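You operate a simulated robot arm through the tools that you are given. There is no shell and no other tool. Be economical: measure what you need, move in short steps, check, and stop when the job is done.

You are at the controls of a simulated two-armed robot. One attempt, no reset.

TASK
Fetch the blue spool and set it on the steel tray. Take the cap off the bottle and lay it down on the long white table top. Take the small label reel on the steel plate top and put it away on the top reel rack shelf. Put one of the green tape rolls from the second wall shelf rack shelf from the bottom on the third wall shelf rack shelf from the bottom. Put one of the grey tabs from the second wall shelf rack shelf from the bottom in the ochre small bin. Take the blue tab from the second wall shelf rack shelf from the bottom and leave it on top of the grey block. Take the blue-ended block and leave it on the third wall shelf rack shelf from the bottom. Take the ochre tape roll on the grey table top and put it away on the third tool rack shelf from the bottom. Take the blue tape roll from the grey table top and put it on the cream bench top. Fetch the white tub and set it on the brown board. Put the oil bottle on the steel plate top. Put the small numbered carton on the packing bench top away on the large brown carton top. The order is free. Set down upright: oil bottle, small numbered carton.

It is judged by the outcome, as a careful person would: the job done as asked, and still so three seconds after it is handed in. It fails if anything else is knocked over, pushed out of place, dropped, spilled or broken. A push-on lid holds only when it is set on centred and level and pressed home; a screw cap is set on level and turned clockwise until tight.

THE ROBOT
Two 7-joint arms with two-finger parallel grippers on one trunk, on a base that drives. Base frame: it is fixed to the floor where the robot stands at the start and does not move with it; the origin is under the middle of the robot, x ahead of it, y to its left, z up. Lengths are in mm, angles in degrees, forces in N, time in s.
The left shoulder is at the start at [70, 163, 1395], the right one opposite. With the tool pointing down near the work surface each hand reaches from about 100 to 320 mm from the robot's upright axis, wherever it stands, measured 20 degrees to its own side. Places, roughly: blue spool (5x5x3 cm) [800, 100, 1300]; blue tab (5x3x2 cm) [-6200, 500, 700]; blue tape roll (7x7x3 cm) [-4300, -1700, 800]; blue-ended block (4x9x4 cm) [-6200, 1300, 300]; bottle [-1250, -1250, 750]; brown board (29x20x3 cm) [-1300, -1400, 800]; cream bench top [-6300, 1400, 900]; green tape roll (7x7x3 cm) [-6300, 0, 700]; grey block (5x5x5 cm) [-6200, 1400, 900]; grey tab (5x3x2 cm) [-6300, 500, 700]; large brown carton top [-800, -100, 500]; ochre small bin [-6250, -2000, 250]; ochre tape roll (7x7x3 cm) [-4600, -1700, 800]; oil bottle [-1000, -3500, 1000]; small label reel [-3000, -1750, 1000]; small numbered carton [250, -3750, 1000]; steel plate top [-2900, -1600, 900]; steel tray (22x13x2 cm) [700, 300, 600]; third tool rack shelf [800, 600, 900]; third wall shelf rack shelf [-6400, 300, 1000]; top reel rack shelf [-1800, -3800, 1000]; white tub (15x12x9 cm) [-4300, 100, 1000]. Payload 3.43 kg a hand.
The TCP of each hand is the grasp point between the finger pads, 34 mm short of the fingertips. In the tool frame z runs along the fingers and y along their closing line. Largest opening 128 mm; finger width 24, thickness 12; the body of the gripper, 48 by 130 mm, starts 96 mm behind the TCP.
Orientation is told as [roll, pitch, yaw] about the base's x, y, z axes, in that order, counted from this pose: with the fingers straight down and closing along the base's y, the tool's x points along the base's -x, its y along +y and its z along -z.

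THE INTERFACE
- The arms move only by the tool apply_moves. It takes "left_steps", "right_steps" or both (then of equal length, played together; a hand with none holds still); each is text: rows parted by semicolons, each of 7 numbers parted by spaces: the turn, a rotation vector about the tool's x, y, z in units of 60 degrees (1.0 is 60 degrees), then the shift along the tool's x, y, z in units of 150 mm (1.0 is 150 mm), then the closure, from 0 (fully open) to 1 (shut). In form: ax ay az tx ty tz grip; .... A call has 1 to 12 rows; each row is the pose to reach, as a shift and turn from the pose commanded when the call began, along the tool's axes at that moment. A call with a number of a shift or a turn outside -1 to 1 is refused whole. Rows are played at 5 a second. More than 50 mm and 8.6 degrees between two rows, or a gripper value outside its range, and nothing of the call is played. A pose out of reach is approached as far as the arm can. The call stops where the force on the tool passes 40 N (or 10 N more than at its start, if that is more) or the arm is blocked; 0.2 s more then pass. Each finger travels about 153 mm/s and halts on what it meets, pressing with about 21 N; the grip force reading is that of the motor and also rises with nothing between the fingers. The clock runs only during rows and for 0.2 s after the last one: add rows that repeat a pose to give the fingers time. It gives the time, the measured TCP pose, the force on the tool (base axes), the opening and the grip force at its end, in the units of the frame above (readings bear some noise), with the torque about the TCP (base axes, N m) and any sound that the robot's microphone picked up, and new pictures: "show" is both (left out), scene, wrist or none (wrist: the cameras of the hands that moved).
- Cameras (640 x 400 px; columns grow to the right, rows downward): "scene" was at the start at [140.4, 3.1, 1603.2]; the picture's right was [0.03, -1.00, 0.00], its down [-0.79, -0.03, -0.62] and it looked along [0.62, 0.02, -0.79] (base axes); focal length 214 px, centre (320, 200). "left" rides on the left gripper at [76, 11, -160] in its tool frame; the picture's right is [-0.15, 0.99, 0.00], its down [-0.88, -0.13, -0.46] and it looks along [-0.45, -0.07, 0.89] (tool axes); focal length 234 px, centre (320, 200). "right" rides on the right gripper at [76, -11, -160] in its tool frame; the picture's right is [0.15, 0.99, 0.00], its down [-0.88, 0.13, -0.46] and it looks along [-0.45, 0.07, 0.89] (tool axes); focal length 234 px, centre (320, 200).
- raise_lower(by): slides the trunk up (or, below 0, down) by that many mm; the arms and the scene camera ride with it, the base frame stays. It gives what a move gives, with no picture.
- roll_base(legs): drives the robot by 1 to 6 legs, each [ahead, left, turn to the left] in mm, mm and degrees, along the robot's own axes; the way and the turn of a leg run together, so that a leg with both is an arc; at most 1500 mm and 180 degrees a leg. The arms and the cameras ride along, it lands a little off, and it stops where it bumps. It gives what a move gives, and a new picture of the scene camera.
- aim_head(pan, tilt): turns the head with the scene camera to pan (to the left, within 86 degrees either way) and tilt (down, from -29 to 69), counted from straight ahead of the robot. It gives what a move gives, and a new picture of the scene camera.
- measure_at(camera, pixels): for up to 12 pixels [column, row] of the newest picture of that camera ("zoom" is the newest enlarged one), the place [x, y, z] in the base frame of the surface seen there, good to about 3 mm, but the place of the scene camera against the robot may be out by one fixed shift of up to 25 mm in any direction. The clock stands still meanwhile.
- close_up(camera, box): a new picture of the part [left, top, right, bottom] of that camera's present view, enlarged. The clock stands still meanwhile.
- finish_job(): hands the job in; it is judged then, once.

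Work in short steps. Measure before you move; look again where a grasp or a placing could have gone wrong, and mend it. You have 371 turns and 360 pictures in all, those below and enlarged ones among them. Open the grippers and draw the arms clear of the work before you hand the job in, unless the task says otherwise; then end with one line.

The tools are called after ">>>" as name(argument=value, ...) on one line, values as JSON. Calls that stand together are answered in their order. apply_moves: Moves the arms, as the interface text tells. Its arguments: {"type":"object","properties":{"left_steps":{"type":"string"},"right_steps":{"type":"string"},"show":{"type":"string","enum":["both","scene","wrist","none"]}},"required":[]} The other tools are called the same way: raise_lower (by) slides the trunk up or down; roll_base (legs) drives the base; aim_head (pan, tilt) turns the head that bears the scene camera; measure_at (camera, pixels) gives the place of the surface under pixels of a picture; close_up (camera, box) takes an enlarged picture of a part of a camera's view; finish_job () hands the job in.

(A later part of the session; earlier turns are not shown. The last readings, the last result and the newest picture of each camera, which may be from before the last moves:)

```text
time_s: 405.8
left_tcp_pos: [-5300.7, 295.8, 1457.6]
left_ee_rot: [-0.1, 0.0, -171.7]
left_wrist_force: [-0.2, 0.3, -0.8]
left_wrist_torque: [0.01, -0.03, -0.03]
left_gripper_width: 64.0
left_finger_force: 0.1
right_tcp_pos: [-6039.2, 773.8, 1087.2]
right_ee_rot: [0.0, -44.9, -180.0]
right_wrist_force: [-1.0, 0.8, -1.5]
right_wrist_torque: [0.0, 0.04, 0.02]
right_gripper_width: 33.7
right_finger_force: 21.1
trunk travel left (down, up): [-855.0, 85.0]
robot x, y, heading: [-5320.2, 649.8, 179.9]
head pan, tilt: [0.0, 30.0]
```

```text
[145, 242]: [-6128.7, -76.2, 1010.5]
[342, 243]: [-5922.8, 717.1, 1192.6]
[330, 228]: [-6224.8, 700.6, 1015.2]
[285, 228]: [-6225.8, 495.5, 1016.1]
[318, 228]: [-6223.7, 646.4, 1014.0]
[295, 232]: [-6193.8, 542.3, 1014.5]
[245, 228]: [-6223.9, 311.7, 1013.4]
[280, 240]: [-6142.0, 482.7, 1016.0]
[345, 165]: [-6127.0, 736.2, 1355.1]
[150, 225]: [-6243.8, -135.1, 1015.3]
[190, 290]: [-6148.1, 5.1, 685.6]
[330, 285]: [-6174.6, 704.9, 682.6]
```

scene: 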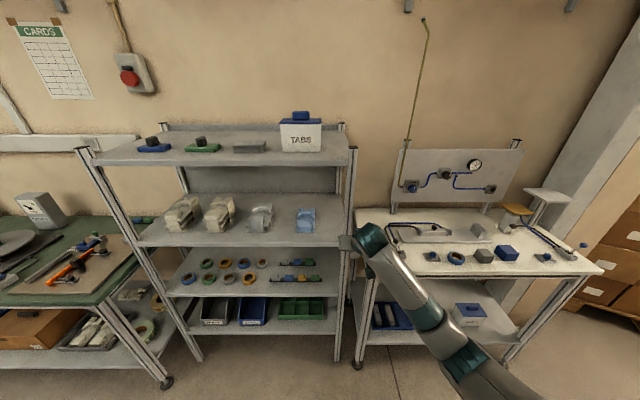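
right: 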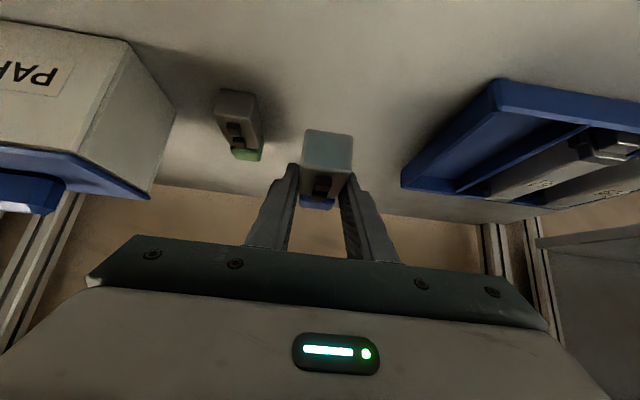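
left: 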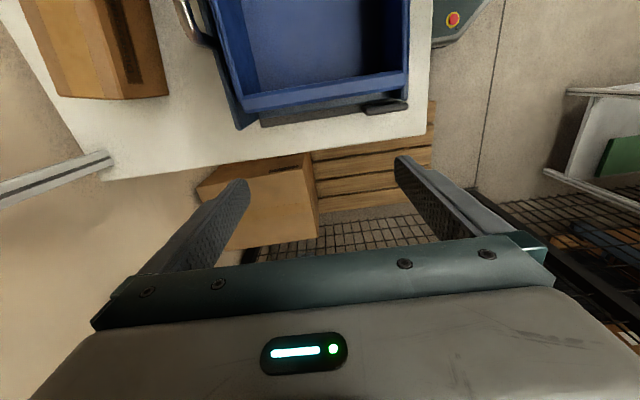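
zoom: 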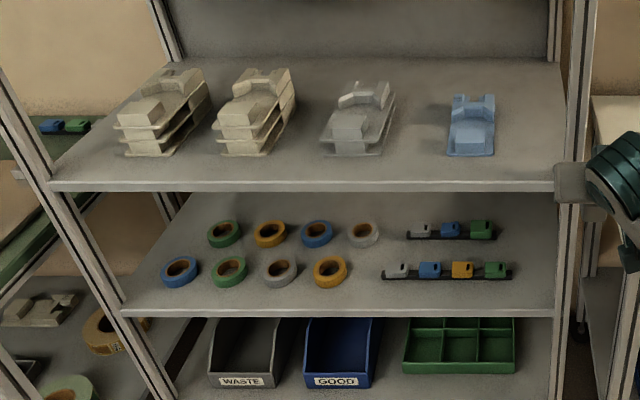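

The third shelf is z≈1009 with front edge x≈−6126 and a free strip in front of the parts. I'll put the block at (−6182,497). Base left 276, ahead 100.

>>> roll_base(legs=[[0, 278, 0], [100, 0, 0]])

>>> apply_moves(right_steps="0 0 0 0 0 0 0.85", show="both")

```text
time_s: 408.5
left_tcp_pos: [-5398.7, 17.1, 1457.1]
left_ee_rot: [-0.2, -0.3, -171.7]
left_wrist_force: [1.0, -0.9, -0.4]
left_wrist_torque: [0.05, 0.02, 0.0]
left_gripper_width: 64.0
left_finger_force: 0.1
right_tcp_pos: [-6136.6, 495.9, 1090.2]
right_ee_rot: [0.0, -45.0, -179.9]
right_wrist_force: [-0.5, -0.3, -0.5]
right_wrist_torque: [0.03, -0.02, 0.01]
right_gripper_width: 33.9
right_finger_force: 21.0
trunk travel left (down, up): [-855.0, 85.0]
robot x, y, heading: [-5418.4, 375.5, -179.8]
head pan, tilt: [0.0, 30.0]
```

scene: 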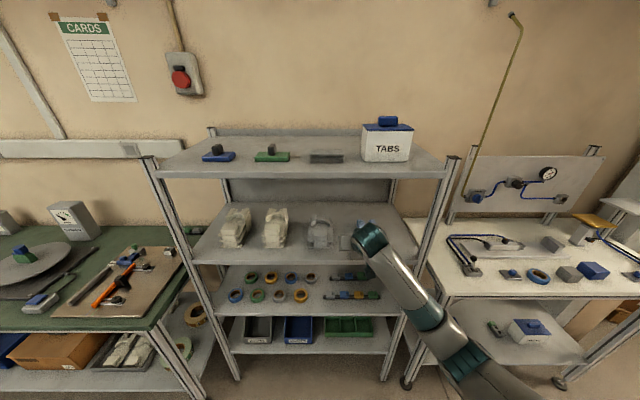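

```text
time_s: 408.9
left_tcp_pos: [-5398.6, 19.7, 1457.8]
left_ee_rot: [-0.1, -0.2, -171.7]
left_wrist_force: [1.2, 0.0, 0.4]
left_wrist_torque: [-0.01, 0.05, -0.03]
left_gripper_width: 63.6
left_finger_force: 0.1
right_tcp_pos: [-6137.4, 496.3, 1089.3]
right_ee_rot: [0.0, -45.0, -179.9]
right_wrist_force: [0.9, 0.7, -1.4]
right_wrist_torque: [0.04, -0.01, -0.02]
right_gripper_width: 33.6
right_finger_force: 20.9
trunk travel left (down, up): [-855.0, 85.0]
robot x, y, heading: [-5420.6, 375.7, -179.8]
head pan, tilt: [0.0, 30.0]
```

scene: 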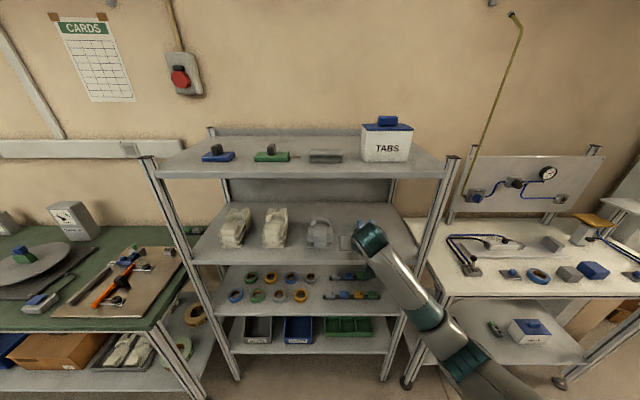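
right: 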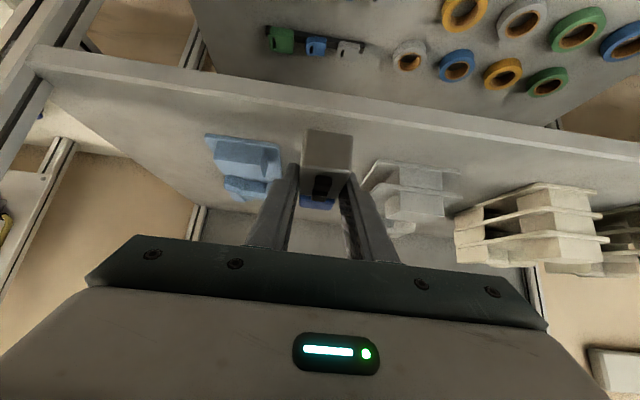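

>>> measure_at(camera="right", pixels=[[278, 150], [272, 175], [372, 175], [385, 165], [240, 100], [290, 130], [360, 150], [207, 140], [450, 175], [465, 215], [350, 210]])

```text
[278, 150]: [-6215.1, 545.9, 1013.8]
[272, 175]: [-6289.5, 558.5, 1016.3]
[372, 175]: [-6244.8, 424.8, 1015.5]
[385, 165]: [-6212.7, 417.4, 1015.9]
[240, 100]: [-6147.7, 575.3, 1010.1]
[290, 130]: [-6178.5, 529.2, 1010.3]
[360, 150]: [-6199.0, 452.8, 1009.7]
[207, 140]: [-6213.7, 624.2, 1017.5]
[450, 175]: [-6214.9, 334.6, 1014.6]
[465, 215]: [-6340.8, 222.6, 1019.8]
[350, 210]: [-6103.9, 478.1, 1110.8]
```

Shelf z=1010; gap y 417–546. I lower the block to (−6190,485).

>>> apply_moves(right_steps="0 0 0 0 0.073 0.1 0.85; 0 0 0 0 0.073 0.25 0.85; 0 0 0 0.005 0.073 0.36 0.85; 0 0 0 0.007 0.073 0.39 0.85; 0 0 0 0.007 0.073 0.39 0.85", show="none")

>>> apply_moves(right_steps="0 0 0 0.006 0 0.006 0.85; 0 0 0 0.012 0 0.012 0.85; 0 0 0 0.012 0 0.012 0.85", show="wrist")

```text
time_s: 410.1
left_tcp_pos: [-5401.0, 18.9, 1457.9]
left_ee_rot: [-0.1, -0.1, -171.5]
left_wrist_force: [0.0, 0.0, -0.6]
left_wrist_torque: [0.0, -0.03, -0.04]
left_gripper_width: 64.4
left_finger_force: 0.1
right_tcp_pos: [-6179.9, 485.1, 1045.7]
right_ee_rot: [0.0, -44.9, -179.8]
right_wrist_force: [0.4, -0.3, -1.5]
right_wrist_torque: [0.01, -0.05, 0.03]
right_gripper_width: 33.3
right_finger_force: 20.9
trunk travel left (down, up): [-855.0, 85.0]
robot x, y, heading: [-5416.7, 371.5, -179.9]
head pan, tilt: [0.0, 30.0]
```

```text
time_s: 410.9
left_tcp_pos: [-5400.5, 18.8, 1457.7]
left_ee_rot: [0.0, -0.1, -171.6]
left_wrist_force: [0.7, -0.3, 0.3]
left_wrist_torque: [0.01, -0.02, -0.02]
left_gripper_width: 64.1
left_finger_force: 0.1
right_tcp_pos: [-6179.1, 483.4, 1044.9]
right_ee_rot: [0.0, -44.9, -179.9]
right_wrist_force: [-2.6, -0.3, 6.8]
right_wrist_torque: [0.02, -0.21, 0.0]
right_gripper_width: 33.4
right_finger_force: 21.4
trunk travel left (down, up): [-855.0, 85.0]
robot x, y, heading: [-5418.3, 376.0, -180.0]
head pan, tilt: [0.0, 30.0]
```

right: 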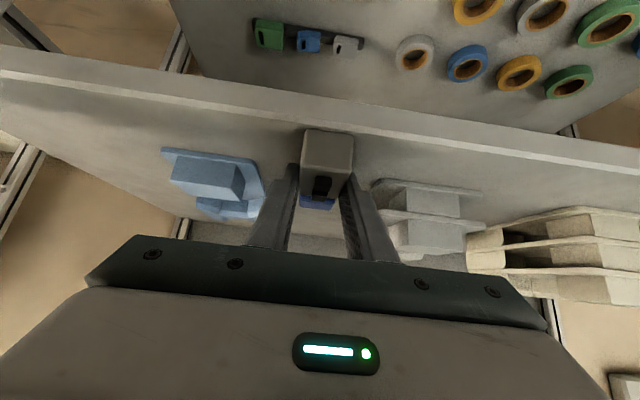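

Contact. I open to ~65 mm and retreat along the tool.

>>> apply_moves(right_steps="0 0 0 0 0 0 0.6; 0 0 0 0 0 0 0.5; 0 0 0 0 0 0 0.5; 0 0 0 0 0 -0.25 0.5; 0 0 0 0 0 -0.55 0.5; 0 0 0 0 0 -0.85 0.5; 0 0 0 0 0 -1 0.5", show="wrist")

```text
time_s: 412.5
left_tcp_pos: [-5400.5, 18.4, 1458.3]
left_ee_rot: [-0.1, -0.1, -171.6]
left_wrist_force: [-0.3, -0.1, -0.2]
left_wrist_torque: [0.01, 0.0, 0.02]
left_gripper_width: 63.9
left_finger_force: 0.0
right_tcp_pos: [-6072.7, 485.3, 1148.9]
right_ee_rot: [0.0, -45.0, -179.9]
right_wrist_force: [0.2, -0.4, 0.1]
right_wrist_torque: [0.0, -0.03, -0.01]
right_gripper_width: 64.1
right_finger_force: 0.1
trunk travel left (down, up): [-855.0, 85.0]
robot x, y, heading: [-5418.3, 376.6, -180.2]
head pan, tilt: [0.0, 30.0]
```

right: 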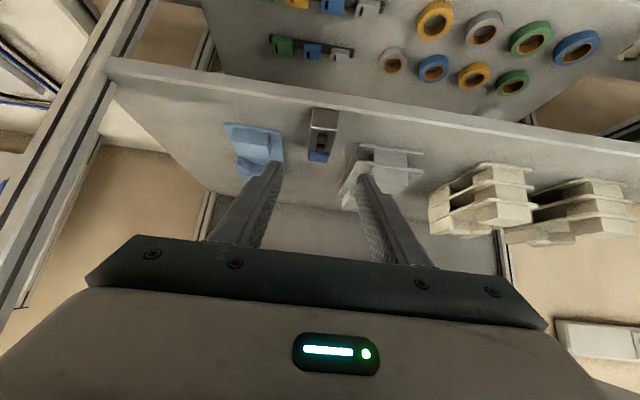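

The block is on the third shelf. Now the green roll on the second shelf: I slide left, lower and look.

>>> roll_base(legs=[[-50, 0, 0], [0, 385, 0]])

>>> raise_lower(by=-350)

>>> apply_moves(right_steps="0 0 0 0 0 0 0.35", show="both")

```text
time_s: 415.5
left_tcp_pos: [-5350.8, -366.6, 1458.2]
left_ee_rot: [0.0, -0.1, -171.7]
left_wrist_force: [0.2, -0.4, -0.7]
left_wrist_torque: [-0.02, 0.02, 0.01]
left_gripper_width: 64.0
left_finger_force: 0.2
right_tcp_pos: [-6022.1, 101.5, 1149.7]
right_ee_rot: [0.1, -44.9, 180.0]
right_wrist_force: [0.3, -0.4, -0.7]
right_wrist_torque: [0.01, -0.02, 0.03]
right_gripper_width: 64.1
right_finger_force: 0.0
trunk travel left (down, up): [-855.0, 85.0]
robot x, y, heading: [-5367.5, -15.4, 179.9]
head pan, tilt: [0.0, 30.0]
```

scene: 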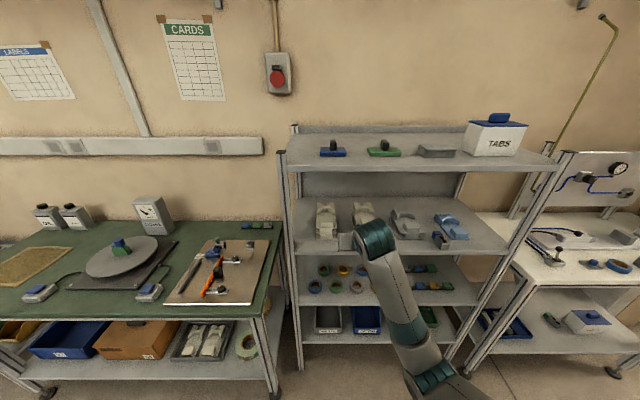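

```text
time_s: 418.9
left_tcp_pos: [-5351.8, -368.2, 1107.6]
left_ee_rot: [-0.1, -0.2, -171.6]
left_wrist_force: [0.0, -0.5, 0.3]
left_wrist_torque: [0.01, 0.02, 0.04]
left_gripper_width: 63.9
left_finger_force: 0.0
right_tcp_pos: [-6023.2, 100.3, 799.4]
right_ee_rot: [-0.1, -44.9, -180.0]
right_wrist_force: [-0.3, 0.2, 0.4]
right_wrist_torque: [-0.01, -0.01, -0.01]
right_gripper_width: 63.9
right_finger_force: 0.1
trunk travel left (down, up): [-505.0, 435.0]
robot x, y, heading: [-5366.3, -11.3, 179.8]
head pan, tilt: [0.0, 30.0]
```

```text
time_s: 419.3
left_tcp_pos: [-5352.2, -366.8, 1108.2]
left_ee_rot: [-0.2, -0.1, -171.7]
left_wrist_force: [1.1, -0.2, -0.5]
left_wrist_torque: [-0.01, 0.0, 0.01]
left_gripper_width: 63.9
left_finger_force: 0.0
right_tcp_pos: [-6022.9, 100.7, 799.6]
right_ee_rot: [0.0, -44.9, -180.1]
right_wrist_force: [0.1, -0.3, 0.8]
right_wrist_torque: [0.01, -0.02, -0.04]
right_gripper_width: 83.3
right_finger_force: 0.1
trunk travel left (down, up): [-505.0, 435.0]
robot x, y, heading: [-5362.7, -14.7, 179.9]
head pan, tilt: [0.0, 30.0]
```

scene: 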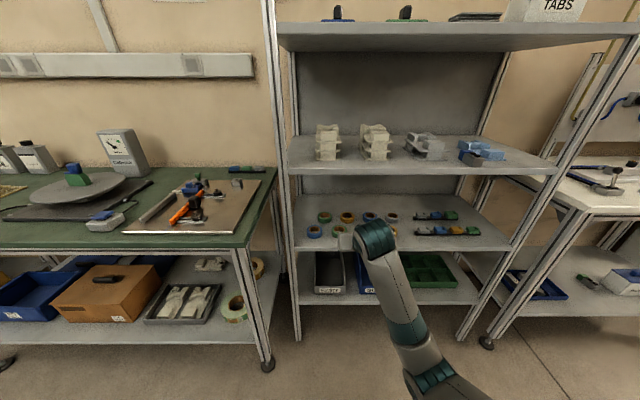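
right: 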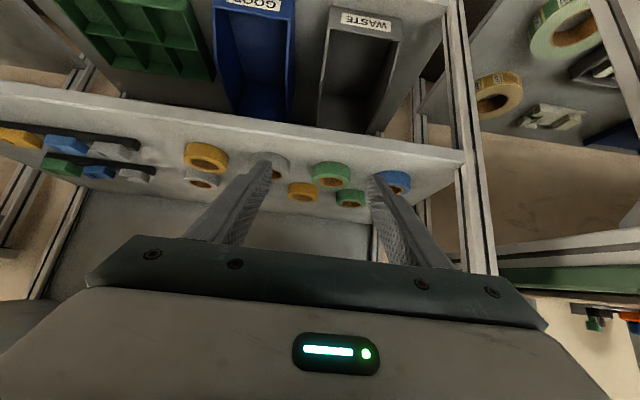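

>>> measure_at(camera="right", pixels=[[331, 165], [314, 174], [348, 174], [331, 180], [331, 186], [276, 160], [378, 180], [411, 183], [350, 199], [300, 150], [276, 175]])

>>> close_up(camera="right", box=[240, 130, 440, 230])

```text
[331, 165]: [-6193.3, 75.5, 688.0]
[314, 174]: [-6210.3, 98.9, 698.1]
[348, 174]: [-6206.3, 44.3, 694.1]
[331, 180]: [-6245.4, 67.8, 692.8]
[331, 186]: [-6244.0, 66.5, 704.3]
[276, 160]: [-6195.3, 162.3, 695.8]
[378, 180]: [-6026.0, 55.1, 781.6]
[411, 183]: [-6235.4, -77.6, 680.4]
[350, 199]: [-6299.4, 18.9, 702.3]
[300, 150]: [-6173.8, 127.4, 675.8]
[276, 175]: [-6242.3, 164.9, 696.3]
```

```text
3.20 times, centred on (340, 180) of right
```

zoom: 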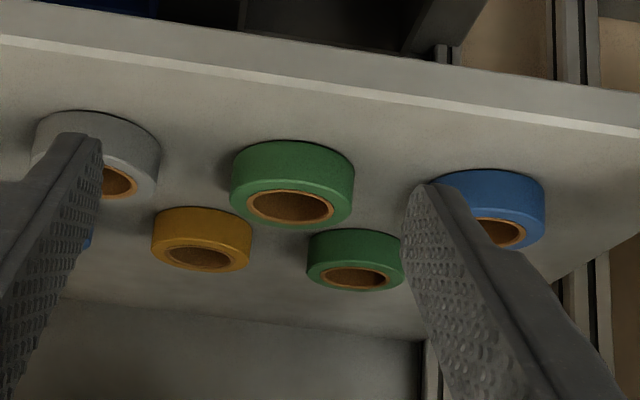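

Green roll: centre ≈(−6226,71), z 676–702. I drive 150 ahead and re-measure before inserting the fingers.

>>> roll_base(legs=[[130, 25, 0]])

>>> apply_moves(right_steps="0 0 0 0 0 0 0.4", show="wrist")

```text
time_s: 420.6
left_tcp_pos: [-5481.6, -393.0, 1107.2]
left_ee_rot: [-0.2, 0.1, -171.8]
left_wrist_force: [-0.5, 0.0, 0.3]
left_wrist_torque: [-0.02, -0.08, -0.01]
left_gripper_width: 64.0
left_finger_force: 0.0
right_tcp_pos: [-6153.6, 74.8, 797.6]
right_ee_rot: [0.0, -44.8, -179.9]
right_wrist_force: [-0.1, 0.1, 1.1]
right_wrist_torque: [-0.03, -0.01, 0.0]
right_gripper_width: 83.1
right_finger_force: 0.0
trunk travel left (down, up): [-505.0, 435.0]
robot x, y, heading: [-5495.2, -36.7, 179.9]
head pan, tilt: [0.0, 30.0]
```

scene: 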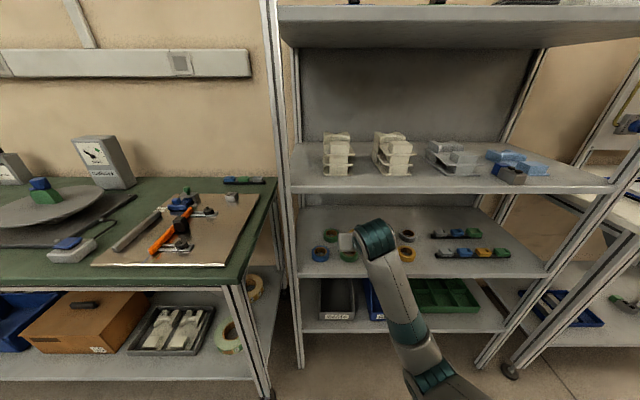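

```text
time_s: 421.0
left_tcp_pos: [-5480.6, -391.9, 1109.1]
left_ee_rot: [-0.1, -0.1, -171.6]
left_wrist_force: [0.5, 0.2, -0.1]
left_wrist_torque: [-0.03, -0.03, 0.0]
left_gripper_width: 64.1
left_finger_force: 0.0
right_tcp_pos: [-6152.4, 75.1, 799.3]
right_ee_rot: [0.0, -44.9, -179.9]
right_wrist_force: [0.2, 0.5, -0.2]
right_wrist_torque: [0.01, 0.0, 0.03]
right_gripper_width: 76.9
right_finger_force: 0.0
trunk travel left (down, up): [-505.0, 435.0]
robot x, y, heading: [-5498.1, -40.8, 180.0]
head pan, tilt: [0.0, 30.0]
```

right: 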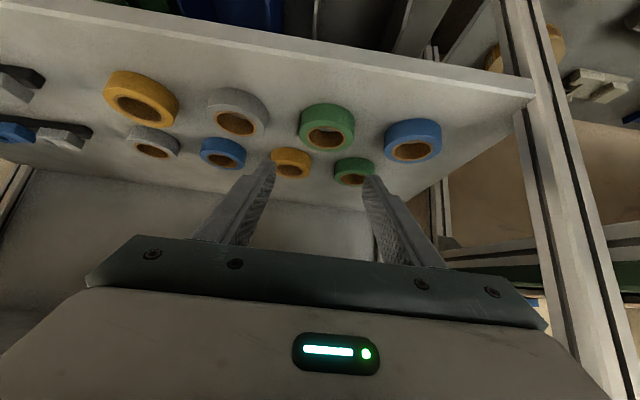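

>>> measure_at(camera="right", pixels=[[302, 128], [353, 128], [327, 138], [327, 112], [326, 150], [266, 115], [386, 140], [280, 110], [370, 120]])

>>> close_up(camera="right", box=[200, 80, 460, 200])

```text
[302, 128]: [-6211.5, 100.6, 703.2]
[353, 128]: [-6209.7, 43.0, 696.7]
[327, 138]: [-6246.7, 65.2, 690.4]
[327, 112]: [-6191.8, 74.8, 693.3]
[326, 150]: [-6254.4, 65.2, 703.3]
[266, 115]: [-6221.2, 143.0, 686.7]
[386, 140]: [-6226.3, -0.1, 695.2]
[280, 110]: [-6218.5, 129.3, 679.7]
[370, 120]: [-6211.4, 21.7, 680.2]
```

```text
2.46 times, centred on (330, 140) of right
```

zoom: 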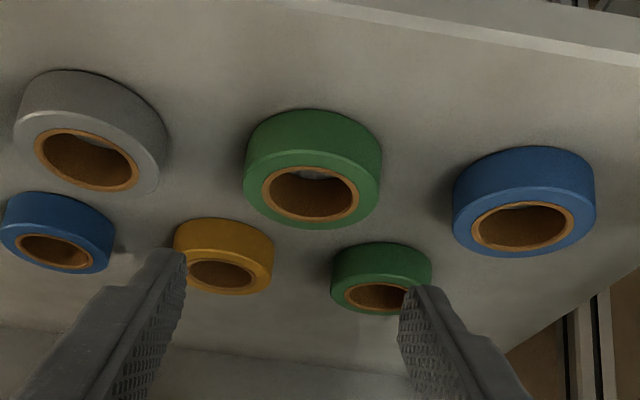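

Green roll: centre (−6223,72), top 703, shelf 678; neighbours' edges at y 143 and 0. I insert, close and lift.

>>> apply_moves(right_steps="0 0 0 0.06 0.02 0.15 0.4; 0 0 0 0.129 0.02 0.35 0.4; 0 0 0 0.129 0.02 0.55 0.4; 0 0 0 0.129 0.02 0.672 0.4; 0 0 0 0.129 0.02 0.672 0.4", show="wrist")

>>> apply_moves(right_steps="0 0 0 0 0 0 0.6; 0 0 0 0 0 0 0.7; 0 0 0 0 0 0 0.7; 0 0 0 -0.08 0 -0.08 0.7; 0 0 0 -0.16 0 -0.16 0.7; 0 0 0 -0.24 0 -0.24 0.7; 0 0 0 -0.24 0 -0.24 0.7", show="wrist")

```text
time_s: 422.2
left_tcp_pos: [-5479.7, -392.4, 1108.6]
left_ee_rot: [-0.1, -0.1, -171.7]
left_wrist_force: [0.5, 0.5, 0.0]
left_wrist_torque: [0.02, 0.01, -0.01]
left_gripper_width: 64.2
left_finger_force: 0.0
right_tcp_pos: [-6210.8, 73.7, 714.2]
right_ee_rot: [0.0, -44.8, -179.9]
right_wrist_force: [-0.5, -0.1, -0.5]
right_wrist_torque: [0.01, -0.04, 0.0]
right_gripper_width: 76.6
right_finger_force: 0.1
trunk travel left (down, up): [-505.0, 435.0]
robot x, y, heading: [-5496.6, -39.7, 180.0]
head pan, tilt: [0.0, 30.0]
```

right: 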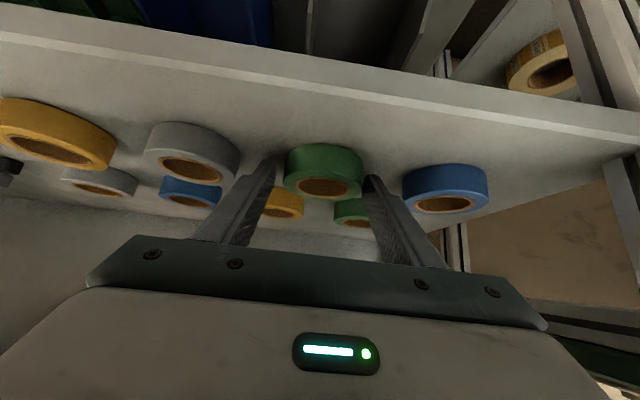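

```text
time_s: 423.8
left_tcp_pos: [-5481.2, -392.1, 1108.4]
left_ee_rot: [-0.2, -0.1, -171.7]
left_wrist_force: [0.0, -0.2, -0.2]
left_wrist_torque: [0.02, 0.02, 0.03]
left_gripper_width: 64.3
left_finger_force: 0.0
right_tcp_pos: [-6210.8, 71.1, 765.2]
right_ee_rot: [0.2, -45.0, -180.0]
right_wrist_force: [0.0, 0.7, 0.0]
right_wrist_torque: [0.01, 0.02, -0.01]
right_gripper_width: 64.7
right_finger_force: 20.7
trunk travel left (down, up): [-505.0, 435.0]
robot x, y, heading: [-5496.2, -34.5, 180.2]
head pan, tilt: [0.0, 30.0]
```

right: 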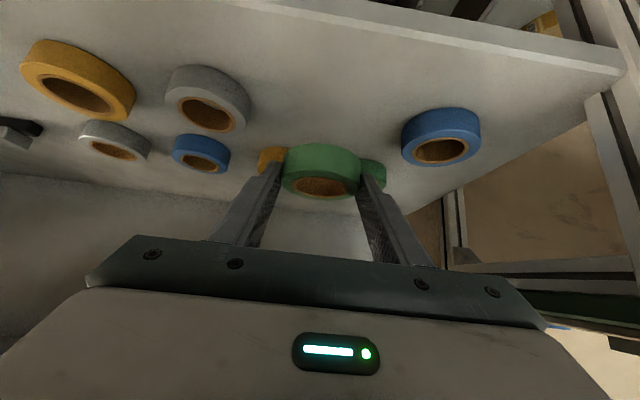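

Held. I back out, raise to the third shelf's level, and look for the spot.

>>> roll_base(legs=[[-170, 0, 0]])

>>> raise_lower(by=335)

>>> roll_base(legs=[[85, -120, 0]])

>>> apply_moves(right_steps="0 0 0 0 0 0 0.7", show="wrist")

```text
time_s: 425.2
left_tcp_pos: [-5310.0, -392.7, 1108.1]
left_ee_rot: [-0.1, 0.0, -171.6]
left_wrist_force: [0.7, -0.3, 0.1]
left_wrist_torque: [0.0, 0.03, -0.02]
left_gripper_width: 64.2
left_finger_force: 0.1
right_tcp_pos: [-6041.7, 70.9, 767.2]
right_ee_rot: [0.0, -45.1, -180.0]
right_wrist_force: [0.8, 0.0, -0.1]
right_wrist_torque: [0.01, -0.04, 0.01]
right_gripper_width: 64.8
right_finger_force: 21.0
trunk travel left (down, up): [-505.0, 435.0]
robot x, y, heading: [-5330.2, -38.9, -179.7]
head pan, tilt: [0.0, 30.0]
```

scene: 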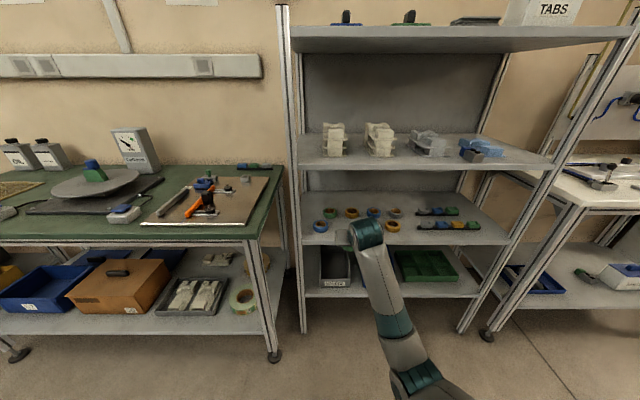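

```text
time_s: 428.5
left_tcp_pos: [-5312.0, -393.5, 1442.6]
left_ee_rot: [-0.1, -0.1, -171.6]
left_wrist_force: [-0.7, -0.1, -0.2]
left_wrist_torque: [0.0, 0.0, -0.02]
left_gripper_width: 63.9
left_finger_force: 0.0
right_tcp_pos: [-6040.5, 70.5, 1098.9]
right_ee_rot: [-0.1, -44.9, -179.8]
right_wrist_force: [-0.4, 0.8, -0.9]
right_wrist_torque: [0.0, -0.04, 0.04]
right_gripper_width: 64.6
right_finger_force: 20.9
trunk travel left (down, up): [-840.0, 100.0]
robot x, y, heading: [-5324.8, -35.6, -179.9]
head pan, tilt: [0.0, 30.0]
```

```text
time_s: 429.9
left_tcp_pos: [-5394.4, -277.5, 1441.5]
left_ee_rot: [-0.2, -0.1, -171.7]
left_wrist_force: [0.7, 0.7, 0.0]
left_wrist_torque: [0.02, 0.0, 0.01]
left_gripper_width: 64.3
left_finger_force: 0.1
right_tcp_pos: [-6124.9, 189.9, 1103.1]
right_ee_rot: [0.0, -45.0, -179.8]
right_wrist_force: [-1.0, -0.5, -0.8]
right_wrist_torque: [0.01, 0.01, -0.02]
right_gripper_width: 64.6
right_finger_force: 21.3
trunk travel left (down, up): [-840.0, 100.0]
robot x, y, heading: [-5413.0, 83.4, 180.0]
head pan, tilt: [0.0, 30.0]
```

scene: 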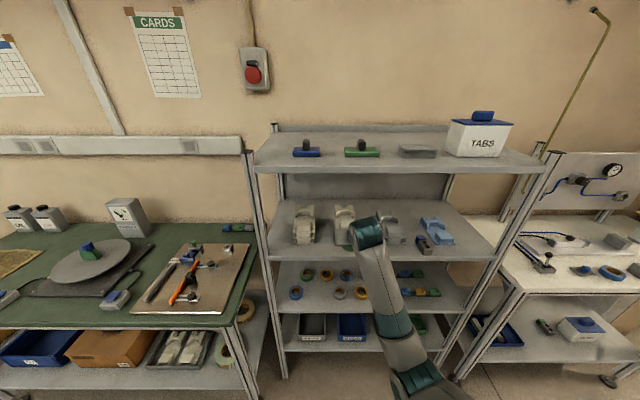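

```text
time_s: 430.3
left_tcp_pos: [-5395.5, -275.1, 1442.8]
left_ee_rot: [-0.2, -0.1, -171.7]
left_wrist_force: [0.2, -0.2, -0.1]
left_wrist_torque: [0.01, 0.01, -0.01]
left_gripper_width: 64.1
left_finger_force: 0.0
right_tcp_pos: [-6126.2, 190.1, 1100.7]
right_ee_rot: [0.0, -44.9, -179.9]
right_wrist_force: [0.7, 0.0, -0.7]
right_wrist_torque: [0.02, -0.05, 0.01]
right_gripper_width: 64.6
right_finger_force: 20.8
trunk travel left (down, up): [-840.0, 100.0]
robot x, y, heading: [-5411.8, 83.6, 180.0]
head pan, tilt: [0.0, 30.0]
```

right: 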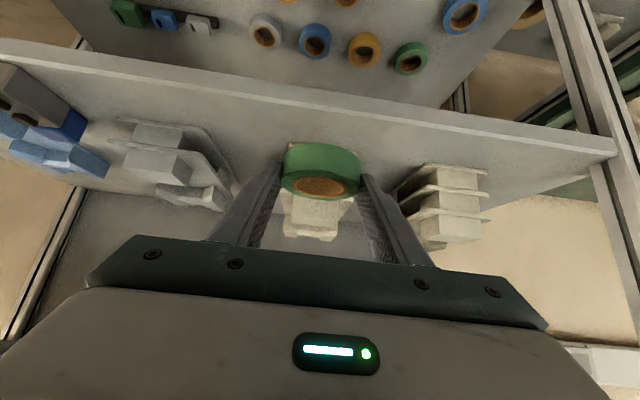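

>>> measure_at(camera="right", pixels=[[300, 225], [232, 185], [205, 130], [262, 150], [370, 150], [405, 185], [430, 168], [300, 130], [480, 185], [560, 180]])

```text
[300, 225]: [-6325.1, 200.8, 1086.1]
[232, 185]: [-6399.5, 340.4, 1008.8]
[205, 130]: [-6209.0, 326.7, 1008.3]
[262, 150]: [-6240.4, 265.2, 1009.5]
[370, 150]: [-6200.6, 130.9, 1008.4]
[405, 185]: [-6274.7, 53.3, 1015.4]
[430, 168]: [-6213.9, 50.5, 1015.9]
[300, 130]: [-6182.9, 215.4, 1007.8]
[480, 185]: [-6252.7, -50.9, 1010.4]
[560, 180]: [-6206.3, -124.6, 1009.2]
```

The strip in front of the parts (their front at x≈−6213) is free; I set the roll at (−6175,106).

>>> apply_moves(right_steps="0 0 0 0 0.28 0 0.7; 0 0 0 0 0.56 0.05 0.7; 0 0 0 0.04 0.56 0.2 0.7; 0 0 0 0.08 0.56 0.35 0.7; 0 0 0 0.09 0.56 0.42 0.7; 0 0 0 0.09 0.56 0.42 0.7", show="none")

>>> apply_moves(right_steps="0 0 0 0.008 0 0.008 0.7; 0 0 0 0.016 0 0.016 0.7; 0 0 0 0.016 0 0.016 0.7", show="wrist")

```text
time_s: 431.7
left_tcp_pos: [-5396.3, -273.6, 1443.4]
left_ee_rot: [-0.1, -0.1, -171.7]
left_wrist_force: [0.2, 0.6, -0.9]
left_wrist_torque: [0.03, -0.01, -0.05]
left_gripper_width: 63.9
left_finger_force: 0.0
right_tcp_pos: [-6160.8, 106.0, 1045.8]
right_ee_rot: [0.1, -44.9, -179.8]
right_wrist_force: [0.4, -0.3, -1.0]
right_wrist_torque: [-0.03, 0.0, 0.01]
right_gripper_width: 64.6
right_finger_force: 21.5
trunk travel left (down, up): [-840.0, 100.0]
robot x, y, heading: [-5413.5, 83.9, 180.1]
head pan, tilt: [0.0, 30.0]
```

```text
time_s: 432.5
left_tcp_pos: [-5396.5, -274.1, 1443.1]
left_ee_rot: [-0.1, -0.1, -171.6]
left_wrist_force: [-0.2, 0.5, 0.2]
left_wrist_torque: [0.05, 0.02, 0.01]
left_gripper_width: 63.9
left_finger_force: 0.1
right_tcp_pos: [-6161.0, 105.7, 1043.6]
right_ee_rot: [0.0, -45.0, -179.9]
right_wrist_force: [-2.1, 0.3, 4.8]
right_wrist_torque: [0.06, 0.0, 0.04]
right_gripper_width: 64.4
right_finger_force: 20.6
trunk travel left (down, up): [-840.0, 100.0]
robot x, y, heading: [-5412.9, 84.4, 180.2]
head pan, tilt: [0.0, 30.0]
```

right: 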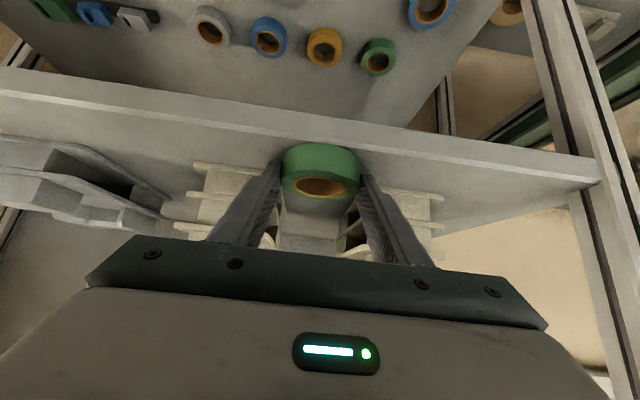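

Contact (+5 N). Open slightly and retreat along the tool.

>>> apply_moves(right_steps="0 0 0 0 0 0 0.5; 0 0 0 0 0 0 0.4; 0 0 0 0 0 0 0.4; 0 0 0 0 0 -0.25 0.4; 0 0 0 0 0 -0.55 0.4; 0 0 0 0 0 -0.85 0.4; 0 0 0 0 0 -1 0.4", show="wrist")

```text
time_s: 434.3
left_tcp_pos: [-5396.6, -273.4, 1443.0]
left_ee_rot: [-0.1, 0.1, -171.7]
left_wrist_force: [0.2, 1.2, 0.2]
left_wrist_torque: [-0.02, -0.02, 0.0]
left_gripper_width: 64.1
left_finger_force: 0.0
right_tcp_pos: [-6069.9, 159.7, 1140.2]
right_ee_rot: [-7.5, -45.7, -177.7]
right_wrist_force: [-0.6, -0.5, -0.3]
right_wrist_torque: [0.05, 0.02, 0.0]
right_gripper_width: 76.8
right_finger_force: 0.0
trunk travel left (down, up): [-840.0, 100.0]
robot x, y, heading: [-5412.5, 83.4, 180.2]
head pan, tilt: [0.0, 30.0]
stopped in row 7 (right hand): the arm was blocked; the commanded pose is now the measured one
```

right: 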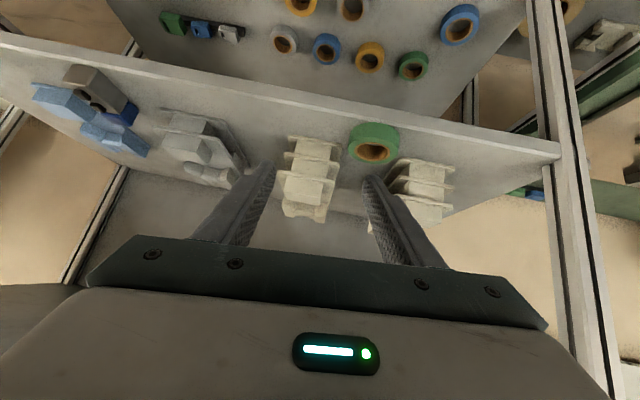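

The roll stands on the shelf, but the arm got blocked in itself and tilted by 7.5°. I back the base off and straighten the hand.

>>> roll_base(legs=[[-120, 0, 0]])

>>> apply_moves(right_steps="-0.05 0.006 0.013 0 -0.1 0 0.4; -0.098 0.012 0.027 0 -0.2 0 0.4; -0.098 0.012 0.027 0 -0.3 0.1 0.4; -0.098 0.012 0.027 0 -0.3 0.1 0.4", show="scene")

```text
time_s: 435.5
left_tcp_pos: [-5278.9, -272.2, 1442.4]
left_ee_rot: [-0.1, 0.0, -171.7]
left_wrist_force: [-0.1, 0.2, 0.4]
left_wrist_torque: [0.02, 0.01, -0.04]
left_gripper_width: 64.1
left_finger_force: 0.0
right_tcp_pos: [-5951.8, 159.0, 1140.1]
right_ee_rot: [-7.5, -45.7, -177.7]
right_wrist_force: [0.6, 0.2, 0.7]
right_wrist_torque: [-0.01, 0.01, 0.0]
right_gripper_width: 76.8
right_finger_force: 0.1
trunk travel left (down, up): [-840.0, 100.0]
robot x, y, heading: [-5294.6, 80.8, -180.3]
head pan, tilt: [0.0, 30.0]
```

scene: 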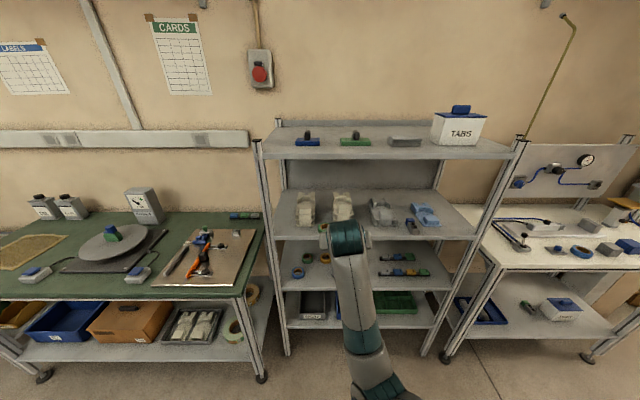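

```text
time_s: 436.5
left_tcp_pos: [-5276.9, -273.9, 1442.1]
left_ee_rot: [-0.1, -0.1, -171.7]
left_wrist_force: [-0.6, -0.1, 0.5]
left_wrist_torque: [0.0, -0.02, -0.01]
left_gripper_width: 64.4
left_finger_force: 0.0
right_tcp_pos: [-5958.7, 205.0, 1134.8]
right_ee_rot: [0.0, -45.0, 180.0]
right_wrist_force: [0.1, 0.7, -0.3]
right_wrist_torque: [-0.01, 0.01, -0.02]
right_gripper_width: 76.7
right_finger_force: 0.1
trunk travel left (down, up): [-840.0, 100.0]
robot x, y, heading: [-5289.5, 81.9, -179.8]
head pan, tilt: [0.0, 30.0]
```

scene: 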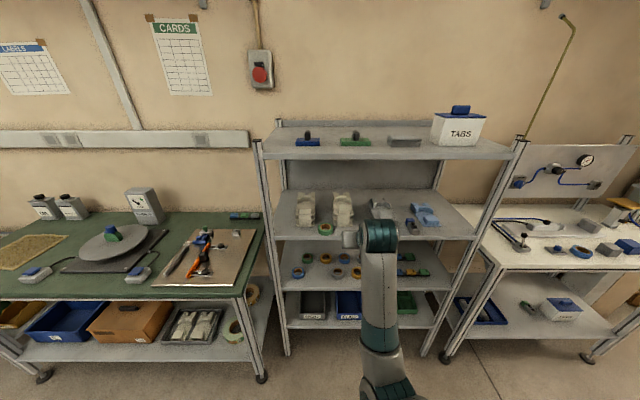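

Straightened. Now the tabs on the second shelf: I slide right ~290, lower and look closely.

>>> roll_base(legs=[[0, -290, 0]])

>>> raise_lower(by=-330)

>>> roll_base(legs=[[140, 0, 0]])

>>> apply_moves(right_steps="0 0 0 0 0 0 0.4", show="wrist")

>>> close_up(camera="right", box=[180, 60, 460, 240])

```text
time_s: 438.6
left_tcp_pos: [-5276.7, 16.3, 1443.3]
left_ee_rot: [-0.2, 0.0, -171.6]
left_wrist_force: [0.0, 0.3, 0.5]
left_wrist_torque: [0.04, -0.01, 0.01]
left_gripper_width: 64.1
left_finger_force: 0.2
right_tcp_pos: [-5959.2, 495.7, 1135.0]
right_ee_rot: [-0.1, -45.1, -179.9]
right_wrist_force: [-0.1, -0.4, -0.7]
right_wrist_torque: [0.01, 0.04, -0.01]
right_gripper_width: 76.8
right_finger_force: 0.1
trunk travel left (down, up): [-840.0, 100.0]
robot x, y, heading: [-5295.7, 372.4, -179.8]
head pan, tilt: [0.0, 30.0]
```

scene: 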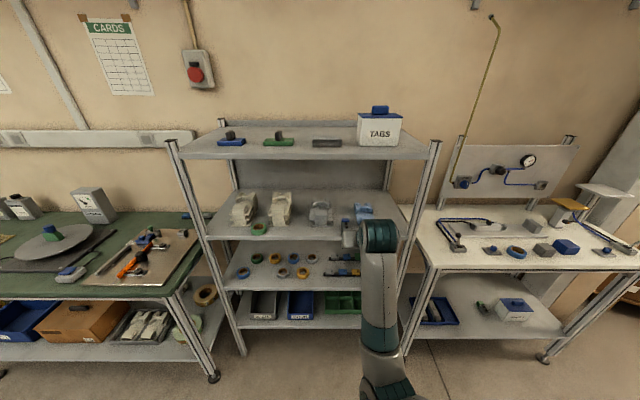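

```text
time_s: 441.8
left_tcp_pos: [-5276.4, 17.2, 1112.6]
left_ee_rot: [-0.3, -0.1, -171.7]
left_wrist_force: [-0.8, 0.4, -0.4]
left_wrist_torque: [-0.02, 0.03, 0.03]
left_gripper_width: 64.0
left_finger_force: 0.1
right_tcp_pos: [-5958.4, 495.9, 804.0]
right_ee_rot: [0.0, -45.0, 180.0]
right_wrist_force: [-0.4, 0.1, -0.4]
right_wrist_torque: [0.05, 0.02, -0.03]
right_gripper_width: 76.7
right_finger_force: 0.1
trunk travel left (down, up): [-510.0, 430.0]
robot x, y, heading: [-5294.3, 371.8, -179.8]
head pan, tilt: [0.0, 30.0]
```

```text
time_s: 443.1
left_tcp_pos: [-5416.3, 17.6, 1113.4]
left_ee_rot: [-0.1, 0.1, -171.5]
left_wrist_force: [-0.2, 0.2, 0.1]
left_wrist_torque: [-0.02, -0.04, 0.01]
left_gripper_width: 63.8
left_finger_force: 0.1
right_tcp_pos: [-6098.7, 495.0, 804.1]
right_ee_rot: [0.0, -45.1, -180.0]
right_wrist_force: [-0.3, 0.3, 0.2]
right_wrist_torque: [0.02, 0.02, -0.03]
right_gripper_width: 76.7
right_finger_force: 0.0
trunk travel left (down, up): [-510.0, 430.0]
robot x, y, heading: [-5432.7, 377.2, -180.0]
head pan, tilt: [0.0, 30.0]
```

scene: 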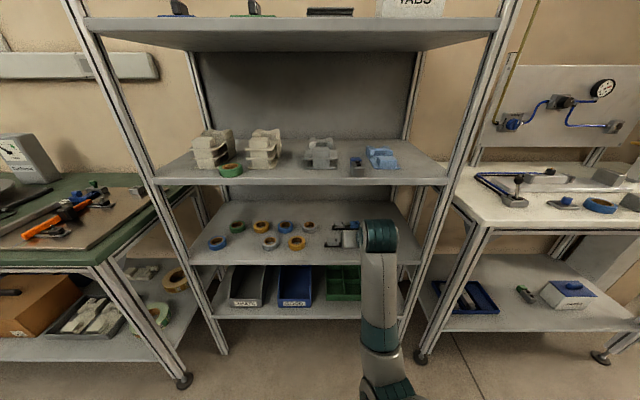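

```text
time_s: 443.5
left_tcp_pos: [-5415.7, 16.9, 1112.4]
left_ee_rot: [-0.1, -0.1, -171.6]
left_wrist_force: [-0.1, 0.0, 0.1]
left_wrist_torque: [-0.03, 0.0, -0.01]
left_gripper_width: 63.7
left_finger_force: 0.1
right_tcp_pos: [-6099.3, 496.0, 804.7]
right_ee_rot: [0.0, -45.1, -180.1]
right_wrist_force: [0.3, -0.2, 0.1]
right_wrist_torque: [-0.01, -0.02, 0.0]
right_gripper_width: 76.9
right_finger_force: 0.0
trunk travel left (down, up): [-510.0, 430.0]
robot x, y, heading: [-5434.2, 377.2, -180.1]
head pan, tilt: [0.0, 30.0]
```

right: 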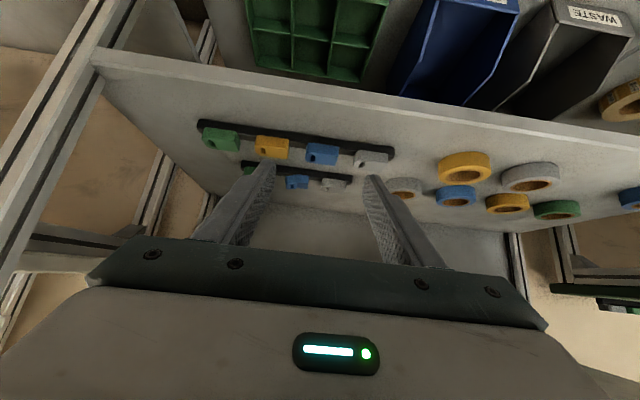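

```text
2.22 times, centred on (320, 150) of right
```

zoom: 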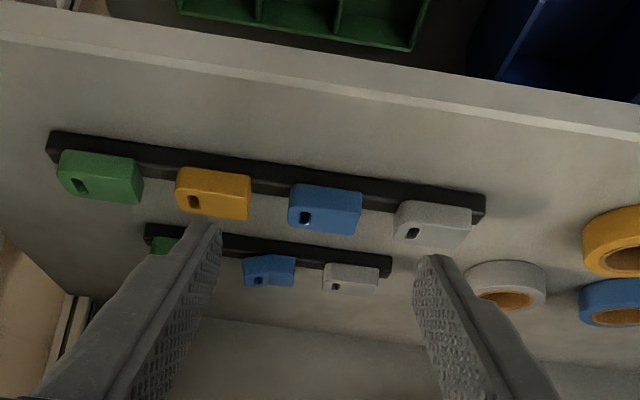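

>>> measure_at(camera="right", pixels=[[322, 153], [307, 150], [338, 155], [321, 144], [320, 162], [371, 158], [356, 155], [387, 160], [297, 181], [333, 184], [345, 147], [350, 195]])

>>> close_up(camera="right", box=[270, 130, 410, 200])

```text
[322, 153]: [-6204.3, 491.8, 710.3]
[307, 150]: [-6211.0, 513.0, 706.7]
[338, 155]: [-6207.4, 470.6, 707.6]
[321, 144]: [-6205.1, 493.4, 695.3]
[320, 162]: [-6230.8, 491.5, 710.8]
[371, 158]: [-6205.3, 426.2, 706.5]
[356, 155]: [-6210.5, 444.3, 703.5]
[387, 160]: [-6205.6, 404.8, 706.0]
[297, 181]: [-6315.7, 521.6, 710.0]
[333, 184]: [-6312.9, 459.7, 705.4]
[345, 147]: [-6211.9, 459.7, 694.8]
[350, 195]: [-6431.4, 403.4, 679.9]
```

```text
4.57 times, centred on (340, 165) of right
```

zoom: 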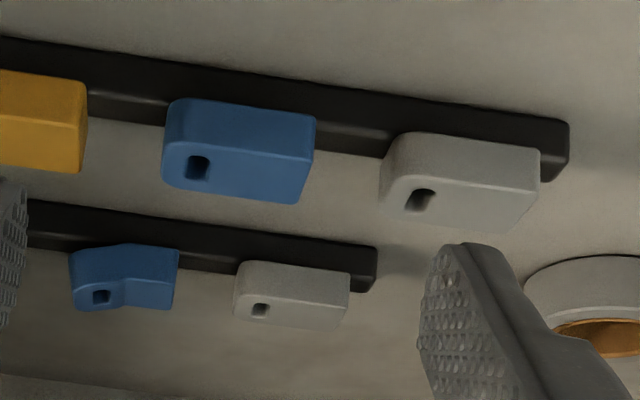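

The blue tab (front strip, (−6204…−6234, y 470–513, z ~691–711)) sits on a black bar with ~25 mm gaps to its neighbours. I approach with a 60 mm opening, first partway, to check alignment.

>>> apply_moves(right_steps="0 0 0 -0.06 0.03 0.15 0.53; 0 0 0 -0.127 0.03 0.35 0.53; 0 0 0 -0.127 0.03 0.5 0.53; 0 0 0 -0.127 0.03 0.6 0.53; 0 0 0 -0.127 0.03 0.6 0.53", show="wrist")

>>> close_up(camera="right", box=[220, 110, 420, 240])

```text
time_s: 444.7
left_tcp_pos: [-5416.8, 17.2, 1112.5]
left_ee_rot: [-0.2, -0.1, -171.6]
left_wrist_force: [0.3, -0.1, -0.2]
left_wrist_torque: [0.01, 0.02, 0.02]
left_gripper_width: 64.1
left_finger_force: 0.2
right_tcp_pos: [-6175.8, 491.9, 754.3]
right_ee_rot: [0.1, -45.0, 180.0]
right_wrist_force: [0.4, -1.3, 0.3]
right_wrist_torque: [0.02, -0.02, -0.03]
right_gripper_width: 60.1
right_finger_force: 0.1
trunk travel left (down, up): [-510.0, 430.0]
robot x, y, heading: [-5433.0, 374.8, -179.9]
head pan, tilt: [0.0, 30.0]
```

right: 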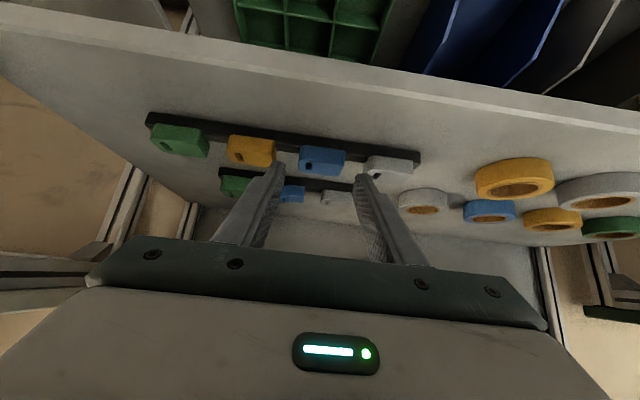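

```text
3.08 times, centred on (320, 175) of right
```

zoom: 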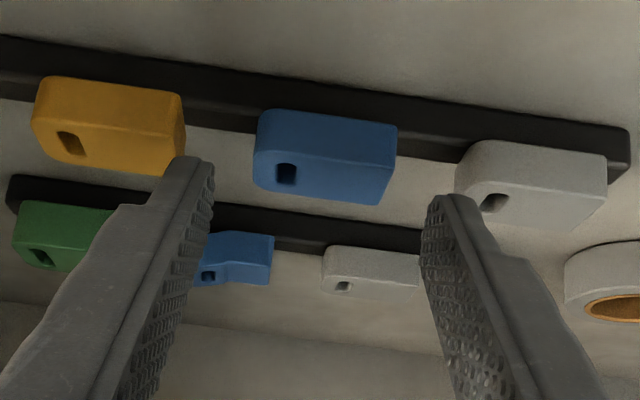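

>>> measure_at(camera="right", pixels=[[301, 160], [343, 163], [321, 158], [321, 150], [367, 166], [275, 150], [321, 173], [290, 148], [352, 158]])

```text
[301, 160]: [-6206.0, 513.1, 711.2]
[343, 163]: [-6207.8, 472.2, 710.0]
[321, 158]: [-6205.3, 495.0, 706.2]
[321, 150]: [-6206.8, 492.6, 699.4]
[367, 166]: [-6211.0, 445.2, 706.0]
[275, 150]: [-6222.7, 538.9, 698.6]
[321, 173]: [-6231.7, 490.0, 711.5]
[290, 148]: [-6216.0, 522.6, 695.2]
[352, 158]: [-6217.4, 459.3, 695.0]
```

Aligned within 1 mm. I advance the last 39 mm and close.

>>> apply_moves(right_steps="0 0 0 -0.013 0 0.1 0.53; 0 0 0 -0.013 0 0.2 0.53; 0 0 0 -0.013 0 0.262 0.53; 0 0 0 -0.013 0 0.262 0.53; 0 0 0 -0.013 0 0.262 0.7; 0 0 0 -0.013 0 0.262 0.8; 0 0 0 -0.013 0 0.262 0.8", show="wrist")

```text
time_s: 446.3
left_tcp_pos: [-5416.0, 18.0, 1112.9]
left_ee_rot: [-0.1, -0.1, -171.6]
left_wrist_force: [-0.6, -0.2, 0.1]
left_wrist_torque: [-0.02, 0.01, 0.0]
left_gripper_width: 63.7
left_finger_force: 0.0
right_tcp_pos: [-6205.2, 491.9, 728.4]
right_ee_rot: [0.1, -45.1, 180.0]
right_wrist_force: [-1.2, 1.7, 2.5]
right_wrist_torque: [0.09, 0.05, -0.01]
right_gripper_width: 42.2
right_finger_force: 20.0
trunk travel left (down, up): [-510.0, 430.0]
robot x, y, heading: [-5433.3, 372.0, -179.7]
head pan, tilt: [0.0, 30.0]
```

right: 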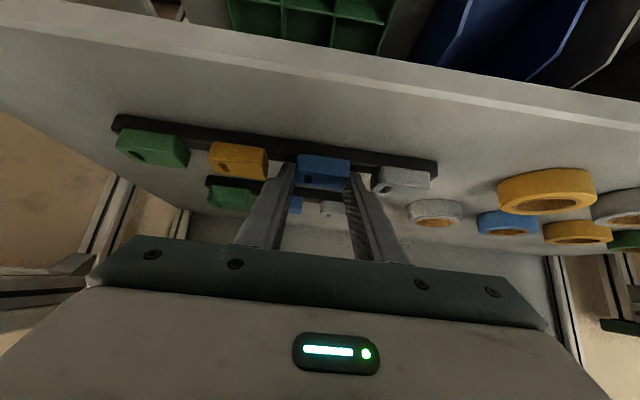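

Gripped (42 mm). I lift straight up 40 mm, gently, and check.

>>> apply_moves(right_steps="0 0 0 -0.03 0 -0.03 0.85; 0 0 0 -0.07 0 -0.07 0.85; 0 0 0 -0.13 0 -0.13 0.85; 0 0 0 -0.19 0 -0.19 0.85; 0 0 0 -0.19 0 -0.19 0.85", show="wrist")

```text
time_s: 447.5
left_tcp_pos: [-5416.3, 17.7, 1112.9]
left_ee_rot: [-0.2, 0.0, -171.6]
left_wrist_force: [-0.2, -0.4, 0.5]
left_wrist_torque: [-0.01, -0.03, -0.01]
left_gripper_width: 64.0
left_finger_force: 0.0
right_tcp_pos: [-6205.0, 491.5, 769.4]
right_ee_rot: [0.0, -44.9, -180.0]
right_wrist_force: [0.2, 0.6, -0.1]
right_wrist_torque: [-0.01, -0.01, 0.0]
right_gripper_width: 42.3
right_finger_force: 20.8
trunk travel left (down, up): [-510.0, 430.0]
robot x, y, heading: [-5433.3, 374.6, -179.8]
head pan, tilt: [0.0, 30.0]
```

right: 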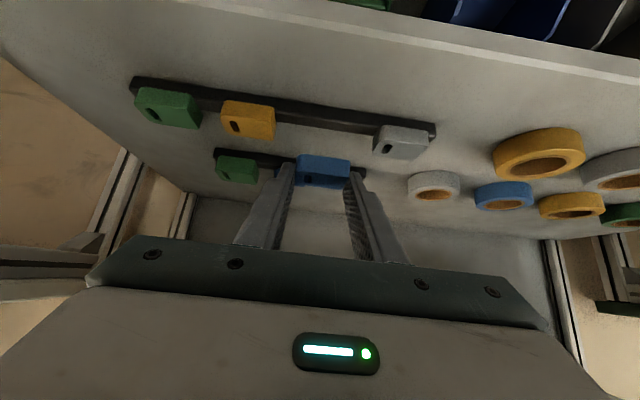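

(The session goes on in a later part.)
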